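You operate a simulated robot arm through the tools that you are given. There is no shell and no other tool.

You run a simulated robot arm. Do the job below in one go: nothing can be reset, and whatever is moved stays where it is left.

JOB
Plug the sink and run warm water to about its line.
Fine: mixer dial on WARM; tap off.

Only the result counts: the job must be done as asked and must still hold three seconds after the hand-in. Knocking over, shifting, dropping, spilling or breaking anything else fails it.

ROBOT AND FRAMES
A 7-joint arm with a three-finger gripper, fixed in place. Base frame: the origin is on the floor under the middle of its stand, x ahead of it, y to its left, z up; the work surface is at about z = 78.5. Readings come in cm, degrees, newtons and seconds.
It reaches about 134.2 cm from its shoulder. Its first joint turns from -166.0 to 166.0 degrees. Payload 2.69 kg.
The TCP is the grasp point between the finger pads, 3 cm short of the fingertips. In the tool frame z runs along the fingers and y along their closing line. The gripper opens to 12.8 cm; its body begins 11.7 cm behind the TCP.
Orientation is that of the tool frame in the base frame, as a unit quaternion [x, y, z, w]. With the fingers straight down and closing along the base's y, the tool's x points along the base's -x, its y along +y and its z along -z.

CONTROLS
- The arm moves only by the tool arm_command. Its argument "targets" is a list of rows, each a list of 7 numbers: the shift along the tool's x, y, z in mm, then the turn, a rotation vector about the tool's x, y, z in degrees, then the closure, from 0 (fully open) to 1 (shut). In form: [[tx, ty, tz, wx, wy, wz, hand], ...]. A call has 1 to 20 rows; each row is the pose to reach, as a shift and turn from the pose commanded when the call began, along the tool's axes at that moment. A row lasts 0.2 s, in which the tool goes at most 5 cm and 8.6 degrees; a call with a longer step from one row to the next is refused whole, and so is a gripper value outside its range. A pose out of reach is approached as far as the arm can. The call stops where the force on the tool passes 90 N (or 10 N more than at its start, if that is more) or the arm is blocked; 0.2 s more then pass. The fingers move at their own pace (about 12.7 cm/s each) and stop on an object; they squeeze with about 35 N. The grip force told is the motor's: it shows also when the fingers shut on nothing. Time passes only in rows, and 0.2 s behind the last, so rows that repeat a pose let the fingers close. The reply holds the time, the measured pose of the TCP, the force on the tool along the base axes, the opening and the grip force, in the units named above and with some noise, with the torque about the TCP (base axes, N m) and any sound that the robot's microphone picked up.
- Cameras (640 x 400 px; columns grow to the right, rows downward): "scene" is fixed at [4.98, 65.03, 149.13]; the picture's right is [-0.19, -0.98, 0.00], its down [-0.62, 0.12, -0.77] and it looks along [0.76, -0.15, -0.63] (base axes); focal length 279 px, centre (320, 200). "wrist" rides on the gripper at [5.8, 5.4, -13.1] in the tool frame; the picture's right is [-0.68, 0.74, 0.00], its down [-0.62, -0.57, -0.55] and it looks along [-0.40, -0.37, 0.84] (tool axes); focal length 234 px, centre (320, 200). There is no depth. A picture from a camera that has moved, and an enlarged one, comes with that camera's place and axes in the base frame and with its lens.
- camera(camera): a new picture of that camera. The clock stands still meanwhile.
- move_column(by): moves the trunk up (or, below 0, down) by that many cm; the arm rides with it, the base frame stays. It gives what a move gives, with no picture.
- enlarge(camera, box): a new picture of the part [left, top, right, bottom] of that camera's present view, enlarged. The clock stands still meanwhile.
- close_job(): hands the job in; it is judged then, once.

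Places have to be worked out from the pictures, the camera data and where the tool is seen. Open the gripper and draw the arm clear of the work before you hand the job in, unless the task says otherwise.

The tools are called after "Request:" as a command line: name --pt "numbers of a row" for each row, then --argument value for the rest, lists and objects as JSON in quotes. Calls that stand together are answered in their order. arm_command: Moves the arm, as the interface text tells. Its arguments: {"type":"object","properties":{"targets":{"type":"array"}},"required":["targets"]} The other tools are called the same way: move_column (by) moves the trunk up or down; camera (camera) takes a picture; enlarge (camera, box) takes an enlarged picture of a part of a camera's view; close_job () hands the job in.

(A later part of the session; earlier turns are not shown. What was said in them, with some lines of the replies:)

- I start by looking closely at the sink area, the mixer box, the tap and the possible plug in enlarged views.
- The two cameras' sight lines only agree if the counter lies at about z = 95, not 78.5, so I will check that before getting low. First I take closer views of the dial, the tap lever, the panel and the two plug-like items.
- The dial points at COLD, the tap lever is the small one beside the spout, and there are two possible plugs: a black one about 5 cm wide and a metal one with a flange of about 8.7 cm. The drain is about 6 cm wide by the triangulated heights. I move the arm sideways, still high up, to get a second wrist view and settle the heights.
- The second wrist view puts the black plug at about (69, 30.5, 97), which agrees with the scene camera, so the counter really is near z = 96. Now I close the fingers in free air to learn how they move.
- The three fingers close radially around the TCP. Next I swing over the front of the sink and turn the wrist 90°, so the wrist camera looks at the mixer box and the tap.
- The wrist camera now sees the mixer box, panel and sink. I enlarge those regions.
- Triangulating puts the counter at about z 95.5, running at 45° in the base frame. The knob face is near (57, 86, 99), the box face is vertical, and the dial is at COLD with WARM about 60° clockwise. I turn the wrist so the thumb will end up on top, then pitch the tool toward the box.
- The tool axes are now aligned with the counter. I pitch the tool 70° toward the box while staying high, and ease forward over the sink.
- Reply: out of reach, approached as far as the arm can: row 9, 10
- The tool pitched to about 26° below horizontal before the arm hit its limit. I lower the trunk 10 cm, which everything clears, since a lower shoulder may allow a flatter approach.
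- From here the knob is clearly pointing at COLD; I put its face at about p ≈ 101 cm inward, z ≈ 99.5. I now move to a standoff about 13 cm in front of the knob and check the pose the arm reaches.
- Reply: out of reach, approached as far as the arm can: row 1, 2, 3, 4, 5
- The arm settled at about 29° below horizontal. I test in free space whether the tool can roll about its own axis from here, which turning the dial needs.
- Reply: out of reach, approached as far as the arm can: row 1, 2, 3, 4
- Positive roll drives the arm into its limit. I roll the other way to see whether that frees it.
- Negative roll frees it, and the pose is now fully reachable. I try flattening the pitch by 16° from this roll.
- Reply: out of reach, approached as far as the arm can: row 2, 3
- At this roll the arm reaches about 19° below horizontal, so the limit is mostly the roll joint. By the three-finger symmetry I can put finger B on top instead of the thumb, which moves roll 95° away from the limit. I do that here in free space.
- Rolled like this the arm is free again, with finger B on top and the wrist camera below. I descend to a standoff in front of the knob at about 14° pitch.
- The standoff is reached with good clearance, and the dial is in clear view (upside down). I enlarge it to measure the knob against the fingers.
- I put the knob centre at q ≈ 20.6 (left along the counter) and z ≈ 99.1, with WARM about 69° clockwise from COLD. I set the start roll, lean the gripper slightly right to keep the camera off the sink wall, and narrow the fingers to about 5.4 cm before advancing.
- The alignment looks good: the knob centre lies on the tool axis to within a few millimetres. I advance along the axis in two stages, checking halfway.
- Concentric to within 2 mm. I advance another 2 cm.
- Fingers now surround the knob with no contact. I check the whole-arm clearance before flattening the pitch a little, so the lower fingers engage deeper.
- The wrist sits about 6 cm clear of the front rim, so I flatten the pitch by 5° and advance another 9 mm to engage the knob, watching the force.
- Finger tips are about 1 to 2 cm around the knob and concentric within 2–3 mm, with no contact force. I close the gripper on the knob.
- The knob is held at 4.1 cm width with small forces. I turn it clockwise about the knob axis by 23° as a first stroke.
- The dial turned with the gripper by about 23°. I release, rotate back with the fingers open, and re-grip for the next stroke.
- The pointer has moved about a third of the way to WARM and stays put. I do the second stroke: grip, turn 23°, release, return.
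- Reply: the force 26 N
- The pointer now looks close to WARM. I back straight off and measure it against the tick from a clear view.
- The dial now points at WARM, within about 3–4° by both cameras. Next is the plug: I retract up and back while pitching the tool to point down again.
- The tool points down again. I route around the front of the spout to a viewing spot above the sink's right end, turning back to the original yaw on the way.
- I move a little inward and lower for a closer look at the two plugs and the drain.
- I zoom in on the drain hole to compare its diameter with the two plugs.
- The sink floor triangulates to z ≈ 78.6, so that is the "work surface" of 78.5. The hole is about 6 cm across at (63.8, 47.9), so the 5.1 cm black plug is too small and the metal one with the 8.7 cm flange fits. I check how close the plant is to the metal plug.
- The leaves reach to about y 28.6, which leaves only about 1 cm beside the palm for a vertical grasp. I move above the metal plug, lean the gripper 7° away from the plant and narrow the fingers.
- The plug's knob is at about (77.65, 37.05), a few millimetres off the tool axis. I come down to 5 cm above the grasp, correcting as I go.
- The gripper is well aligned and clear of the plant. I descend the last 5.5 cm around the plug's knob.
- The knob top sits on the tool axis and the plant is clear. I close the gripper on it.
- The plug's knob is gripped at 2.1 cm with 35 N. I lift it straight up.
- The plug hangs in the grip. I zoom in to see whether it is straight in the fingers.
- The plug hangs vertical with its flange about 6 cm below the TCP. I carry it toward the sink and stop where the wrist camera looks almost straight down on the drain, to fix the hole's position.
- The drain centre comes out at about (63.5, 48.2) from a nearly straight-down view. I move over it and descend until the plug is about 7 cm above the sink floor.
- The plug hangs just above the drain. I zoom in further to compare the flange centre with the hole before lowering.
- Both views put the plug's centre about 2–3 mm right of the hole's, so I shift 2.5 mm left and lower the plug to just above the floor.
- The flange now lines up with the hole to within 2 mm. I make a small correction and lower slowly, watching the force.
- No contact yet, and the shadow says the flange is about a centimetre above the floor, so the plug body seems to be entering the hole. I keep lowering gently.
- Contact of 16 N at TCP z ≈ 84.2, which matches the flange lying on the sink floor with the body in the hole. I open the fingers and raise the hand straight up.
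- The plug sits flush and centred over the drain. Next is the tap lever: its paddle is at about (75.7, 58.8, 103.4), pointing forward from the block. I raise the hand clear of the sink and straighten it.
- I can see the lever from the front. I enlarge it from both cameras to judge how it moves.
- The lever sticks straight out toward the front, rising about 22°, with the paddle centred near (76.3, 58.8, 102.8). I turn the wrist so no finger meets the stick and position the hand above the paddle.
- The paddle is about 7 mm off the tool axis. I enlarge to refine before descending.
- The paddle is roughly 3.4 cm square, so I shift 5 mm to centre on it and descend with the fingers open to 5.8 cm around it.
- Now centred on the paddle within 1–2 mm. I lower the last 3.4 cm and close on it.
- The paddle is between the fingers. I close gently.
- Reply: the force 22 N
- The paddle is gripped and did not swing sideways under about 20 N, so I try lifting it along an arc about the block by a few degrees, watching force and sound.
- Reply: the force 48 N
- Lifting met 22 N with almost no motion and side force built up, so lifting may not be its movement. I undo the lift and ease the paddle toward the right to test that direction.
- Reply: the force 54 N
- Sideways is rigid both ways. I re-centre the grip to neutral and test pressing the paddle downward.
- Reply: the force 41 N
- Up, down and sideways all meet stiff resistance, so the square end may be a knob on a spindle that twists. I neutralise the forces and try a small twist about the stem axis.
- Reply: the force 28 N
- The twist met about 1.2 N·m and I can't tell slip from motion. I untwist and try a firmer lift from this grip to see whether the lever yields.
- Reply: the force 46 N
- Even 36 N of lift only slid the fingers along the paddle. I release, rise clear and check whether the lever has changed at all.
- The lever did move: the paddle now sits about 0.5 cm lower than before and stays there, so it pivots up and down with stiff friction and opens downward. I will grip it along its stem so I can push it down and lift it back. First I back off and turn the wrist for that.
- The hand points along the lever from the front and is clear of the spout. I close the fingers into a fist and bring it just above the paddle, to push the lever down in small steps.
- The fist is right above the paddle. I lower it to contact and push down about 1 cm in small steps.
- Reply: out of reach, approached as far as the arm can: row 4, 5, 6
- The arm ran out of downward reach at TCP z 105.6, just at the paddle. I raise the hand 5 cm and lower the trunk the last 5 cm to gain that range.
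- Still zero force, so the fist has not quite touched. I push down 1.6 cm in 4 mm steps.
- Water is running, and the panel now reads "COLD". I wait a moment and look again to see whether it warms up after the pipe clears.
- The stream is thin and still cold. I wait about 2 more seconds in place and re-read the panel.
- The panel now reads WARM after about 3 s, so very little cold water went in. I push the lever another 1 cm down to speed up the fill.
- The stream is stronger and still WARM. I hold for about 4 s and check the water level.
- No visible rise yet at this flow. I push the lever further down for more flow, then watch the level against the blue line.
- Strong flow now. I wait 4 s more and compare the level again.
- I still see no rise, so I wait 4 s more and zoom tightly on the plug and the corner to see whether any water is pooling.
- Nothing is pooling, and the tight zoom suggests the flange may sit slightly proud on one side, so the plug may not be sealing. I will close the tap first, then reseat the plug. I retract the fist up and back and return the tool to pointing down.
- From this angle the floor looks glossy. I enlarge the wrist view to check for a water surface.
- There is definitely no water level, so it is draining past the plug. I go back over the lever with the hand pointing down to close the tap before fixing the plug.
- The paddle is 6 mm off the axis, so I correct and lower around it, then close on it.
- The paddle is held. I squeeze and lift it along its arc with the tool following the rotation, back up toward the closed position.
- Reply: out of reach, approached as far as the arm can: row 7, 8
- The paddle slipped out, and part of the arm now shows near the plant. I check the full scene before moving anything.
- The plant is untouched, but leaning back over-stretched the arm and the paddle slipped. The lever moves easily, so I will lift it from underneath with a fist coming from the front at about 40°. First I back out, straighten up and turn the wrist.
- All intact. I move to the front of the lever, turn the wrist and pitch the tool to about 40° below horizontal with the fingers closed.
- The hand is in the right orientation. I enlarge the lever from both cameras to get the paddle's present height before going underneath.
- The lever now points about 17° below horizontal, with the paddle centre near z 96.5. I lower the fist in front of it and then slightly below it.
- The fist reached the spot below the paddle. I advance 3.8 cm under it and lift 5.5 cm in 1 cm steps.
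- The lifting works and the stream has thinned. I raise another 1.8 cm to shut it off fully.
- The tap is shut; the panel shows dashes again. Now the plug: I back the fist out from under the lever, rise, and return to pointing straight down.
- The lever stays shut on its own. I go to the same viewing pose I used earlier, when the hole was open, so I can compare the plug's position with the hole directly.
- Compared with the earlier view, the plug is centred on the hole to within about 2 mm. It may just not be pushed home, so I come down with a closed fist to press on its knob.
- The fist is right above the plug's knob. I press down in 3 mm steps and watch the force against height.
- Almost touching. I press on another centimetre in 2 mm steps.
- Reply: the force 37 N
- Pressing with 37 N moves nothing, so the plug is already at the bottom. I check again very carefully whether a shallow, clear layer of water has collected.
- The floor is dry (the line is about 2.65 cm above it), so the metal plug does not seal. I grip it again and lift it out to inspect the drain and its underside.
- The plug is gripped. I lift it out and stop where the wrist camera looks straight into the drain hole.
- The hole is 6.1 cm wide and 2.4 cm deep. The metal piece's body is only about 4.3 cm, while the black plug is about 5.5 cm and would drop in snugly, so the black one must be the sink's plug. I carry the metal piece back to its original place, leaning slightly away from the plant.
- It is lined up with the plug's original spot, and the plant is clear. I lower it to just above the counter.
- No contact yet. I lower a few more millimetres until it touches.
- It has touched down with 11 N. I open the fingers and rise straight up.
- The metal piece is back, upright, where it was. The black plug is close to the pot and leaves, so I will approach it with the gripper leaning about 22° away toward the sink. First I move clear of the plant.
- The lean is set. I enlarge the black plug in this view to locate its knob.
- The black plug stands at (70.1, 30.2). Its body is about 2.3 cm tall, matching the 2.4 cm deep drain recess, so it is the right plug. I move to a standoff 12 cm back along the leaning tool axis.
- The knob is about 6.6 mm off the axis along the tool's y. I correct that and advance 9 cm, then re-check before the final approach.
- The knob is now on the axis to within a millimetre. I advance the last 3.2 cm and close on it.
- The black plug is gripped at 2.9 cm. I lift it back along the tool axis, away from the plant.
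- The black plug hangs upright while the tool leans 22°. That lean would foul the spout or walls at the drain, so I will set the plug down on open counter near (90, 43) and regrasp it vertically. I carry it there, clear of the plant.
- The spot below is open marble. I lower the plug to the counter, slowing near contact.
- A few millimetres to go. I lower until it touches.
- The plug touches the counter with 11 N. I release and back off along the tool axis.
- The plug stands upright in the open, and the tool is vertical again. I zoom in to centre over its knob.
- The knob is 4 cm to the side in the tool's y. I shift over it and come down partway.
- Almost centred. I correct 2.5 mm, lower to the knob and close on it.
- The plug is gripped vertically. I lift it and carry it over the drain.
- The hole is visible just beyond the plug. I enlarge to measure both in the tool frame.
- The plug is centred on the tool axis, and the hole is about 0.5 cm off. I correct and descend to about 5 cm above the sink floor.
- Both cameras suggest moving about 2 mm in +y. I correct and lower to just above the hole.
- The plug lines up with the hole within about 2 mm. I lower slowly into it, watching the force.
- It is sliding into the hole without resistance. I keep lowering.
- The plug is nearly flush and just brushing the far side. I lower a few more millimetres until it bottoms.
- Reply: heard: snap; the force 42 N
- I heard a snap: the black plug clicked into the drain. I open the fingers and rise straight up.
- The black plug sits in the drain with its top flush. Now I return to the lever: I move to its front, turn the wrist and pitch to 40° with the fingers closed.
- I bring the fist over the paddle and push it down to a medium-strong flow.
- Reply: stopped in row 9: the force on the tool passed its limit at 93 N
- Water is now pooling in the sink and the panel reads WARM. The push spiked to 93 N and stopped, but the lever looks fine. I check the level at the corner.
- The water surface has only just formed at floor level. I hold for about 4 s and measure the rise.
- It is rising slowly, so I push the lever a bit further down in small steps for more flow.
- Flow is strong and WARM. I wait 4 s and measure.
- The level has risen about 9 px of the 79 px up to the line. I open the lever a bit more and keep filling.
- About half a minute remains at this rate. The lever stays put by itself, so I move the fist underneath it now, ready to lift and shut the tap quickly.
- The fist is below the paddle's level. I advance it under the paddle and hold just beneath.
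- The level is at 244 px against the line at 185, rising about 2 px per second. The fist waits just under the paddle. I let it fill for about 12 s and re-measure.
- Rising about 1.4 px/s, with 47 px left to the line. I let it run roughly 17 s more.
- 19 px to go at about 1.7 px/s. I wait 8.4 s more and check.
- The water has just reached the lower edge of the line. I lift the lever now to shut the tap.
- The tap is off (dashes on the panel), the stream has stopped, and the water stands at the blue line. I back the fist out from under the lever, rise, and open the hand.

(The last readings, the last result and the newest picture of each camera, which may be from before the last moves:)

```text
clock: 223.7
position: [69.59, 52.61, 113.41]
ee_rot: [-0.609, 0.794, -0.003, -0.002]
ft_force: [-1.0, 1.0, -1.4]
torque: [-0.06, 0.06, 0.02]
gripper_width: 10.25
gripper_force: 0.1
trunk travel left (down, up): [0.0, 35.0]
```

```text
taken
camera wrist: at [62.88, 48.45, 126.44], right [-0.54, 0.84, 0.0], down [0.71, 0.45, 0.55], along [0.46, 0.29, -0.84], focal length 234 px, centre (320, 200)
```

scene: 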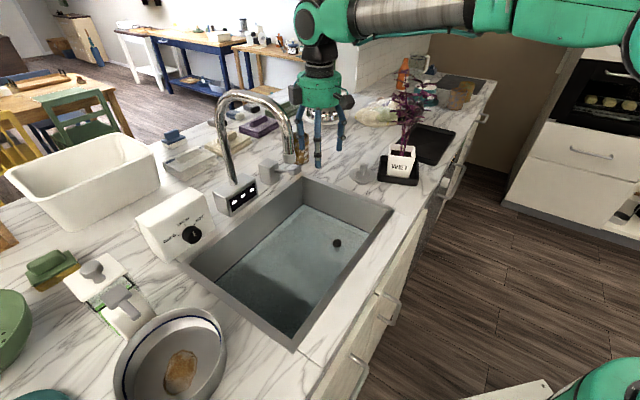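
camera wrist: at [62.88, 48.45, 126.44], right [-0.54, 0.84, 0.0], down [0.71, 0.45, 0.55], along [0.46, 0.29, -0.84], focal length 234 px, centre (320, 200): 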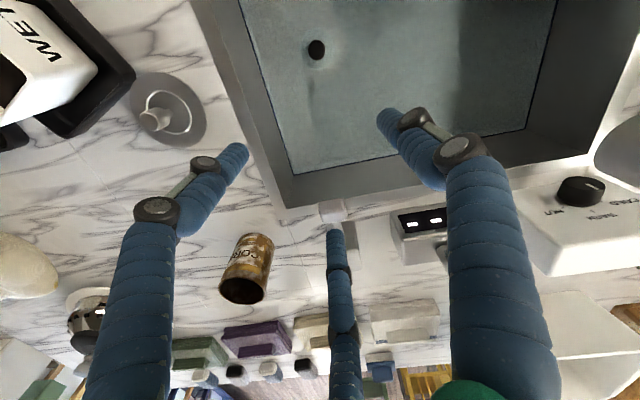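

Everything looks in place. I draw the arm up and back, clear of the counter, with the hand fully open.

Request:
arm_command --pt "20 10 -40 0 0 0 0" --pt "55 28 -70 0 0 0 0" --pt "95 48 -90 0 0 0 0" --pt "135 68 -105 0 0 0 0" --pt "175 88 -115 0 0 0 0" --pt "215 108 -120 0 0 0 0" --pt "255 128 -120 0 0 0 0" --pt "295 148 -120 0 0 0 0" --pt "330 166 -120 0 0 0 0" --pt "330 166 -120 0 0 0 0"

Request:
camera --camera "scene"

Request:
enlarge --camera "scene" --box '[290, 190, 330, 220]'

Request:
enlarge --camera "scene" --box '[130, 180, 230, 260]'

Request:
enlarge --camera "scene" --box '[200, 120, 440, 300]'

```text
clock: 225.9
position: [44.82, 25.01, 125.62]
ee_rot: [-0.608, 0.794, -0.002, 0.0]
ft_force: [-0.1, -1.1, 1.2]
torque: [0.06, -0.07, 0.02]
gripper_width: 12.8
gripper_force: 0.1
trunk travel left (down, up): [0.0, 35.0]
```

```text
taken
```

scene: 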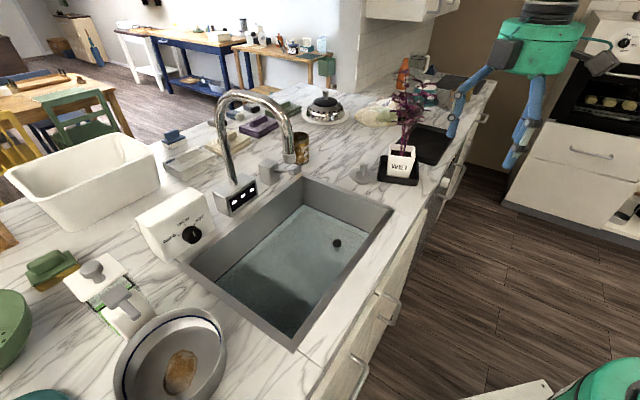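

```text
13.33 times, centred on (310, 205) of scene
camera zoom: at [4.98, 65.03, 149.13], right [-0.19, -0.98, 0.0], down [-0.62, 0.12, -0.77], along [0.76, -0.15, -0.63], focal length 3721 px, centre (453, 133)
```

zoom: 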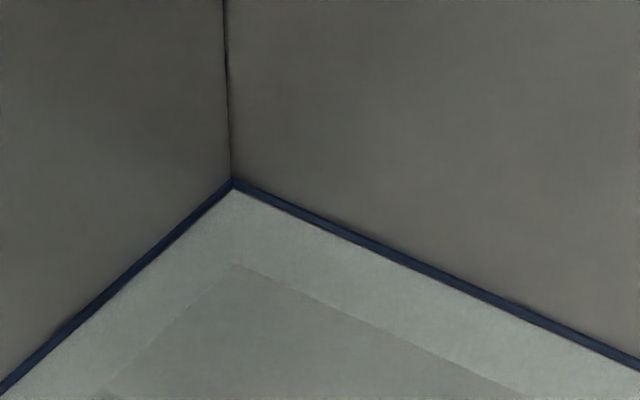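

```text
5.00 times, centred on (180, 220) of scene
camera zoom: at [4.98, 65.03, 149.13], right [-0.19, -0.98, 0.0], down [-0.62, 0.12, -0.77], along [0.76, -0.15, -0.63], focal length 1396 px, centre (1020, 100)
```

zoom: 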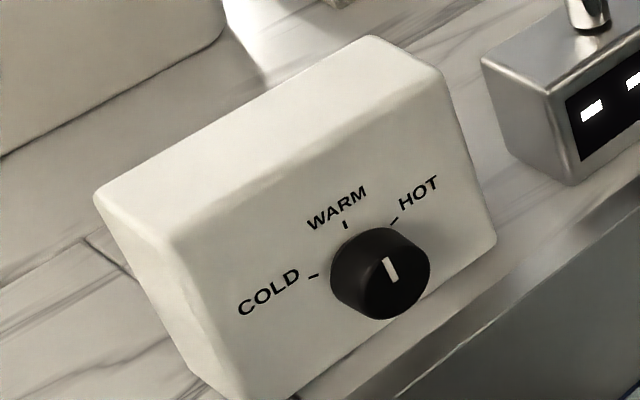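

```text
2.22 times, centred on (320, 210) of scene
camera zoom: at [4.98, 65.03, 149.13], right [-0.19, -0.98, 0.0], down [-0.62, 0.12, -0.77], along [0.76, -0.15, -0.63], focal length 620 px, centre (320, 178)
```

zoom: 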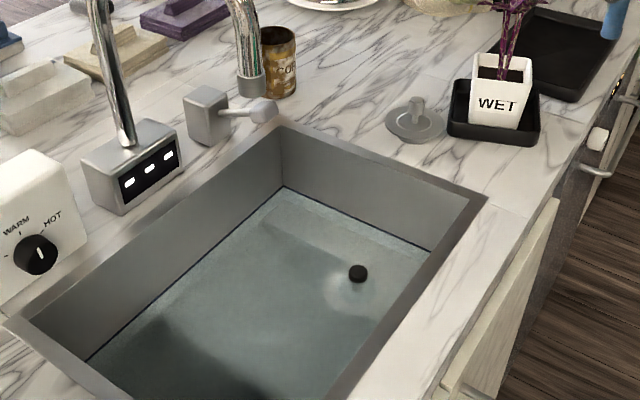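

Level, dial, tap and the other items all look right. I wait 3 s and confirm the level holds before handing in.

Request:
arm_command --pt "0 0 0 0 0 0 0" --pt "0 0 0 0 0 0 0" --pt "0 0 0 0 0 0 0" --pt "0 0 0 0 0 0 0" --pt "0 0 0 0 0 0 0" --pt "0 0 0 0 0 0 0" --pt "0 0 0 0 0 0 0" --pt "0 0 0 0 0 0 0" --pt "0 0 0 0 0 0 0" --pt "0 0 0 0 0 0 0" --pt "0 0 0 0 0 0 0" --pt "0 0 0 0 0 0 0" --pt "0 0 0 0 0 0 0" --pt "0 0 0 0 0 0 0" --pt "0 0 0 0 0 0 0"

Request:
enlarge --camera "scene" --box '[290, 190, 330, 220]'

Request:
enlarge --camera "scene" --box '[215, 130, 315, 210]'

```text
clock: 229.1
position: [45.04, 25.0, 125.42]
ee_rot: [-0.608, 0.794, -0.001, -0.001]
ft_force: [0.6, -0.4, 0.0]
torque: [0.01, -0.01, 0.02]
gripper_width: 12.79
gripper_force: 0.0
trunk travel left (down, up): [0.0, 35.0]
```

```text
13.33 times, centred on (310, 205) of scene
camera zoom: at [4.98, 65.03, 149.13], right [-0.19, -0.98, 0.0], down [-0.62, 0.12, -0.77], along [0.76, -0.15, -0.63], focal length 3721 px, centre (453, 133)
```

zoom: 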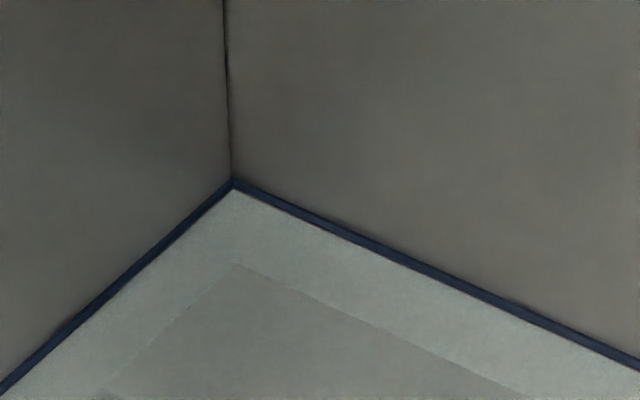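

```text
5.00 times, centred on (265, 170) of scene
camera zoom: at [4.98, 65.03, 149.13], right [-0.19, -0.98, 0.0], down [-0.62, 0.12, -0.77], along [0.76, -0.15, -0.63], focal length 1396 px, centre (595, 350)
```

zoom: 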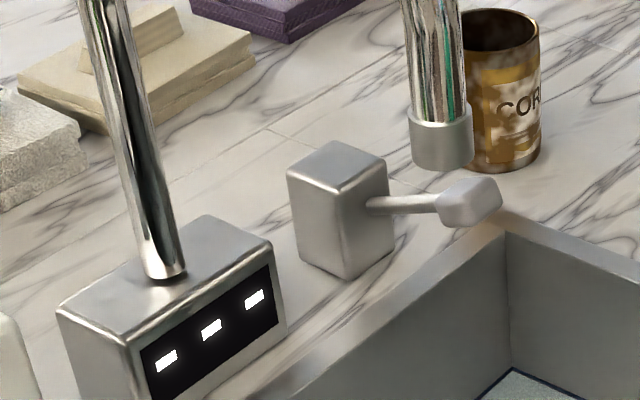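

The level holds at the line, the tap is off with the lever back where it started, and the dial is on WARM. The plug is in, and the arm is clear with the hand open, so I hand the job in.

Request:
close_job

```text
The job is handed in.
```

I've handed the job in. The sink is plugged, warm water stands at the blue line, the tap is off and the mixer dial is on WARM. The level held steady for the 3 seconds I watched before handing in; I don't have the judge's result.

- **Plug:** I first tried the metal piece with the wide flange, but it did not seal and the water drained away. The black plug snapped into the drain and holds. I put the metal piece back where it had been.
- **Water:** the first time the tap ran, the panel read COLD for about 3 seconds before switching to WARM. That water drained away before the black plug was in. Whenever I checked the panel during the final fill, it read WARM.
- **Force:** opening the tap for the final fill, one push spiked to 93 N and the move stopped itself. The lever worked normally afterwards.
- **Dial:** the pointer is about 3–4° short of the WARM mark, on the COLD side.
- **Surroundings:** the last pictures show nothing else knocked over, moved or spilled.
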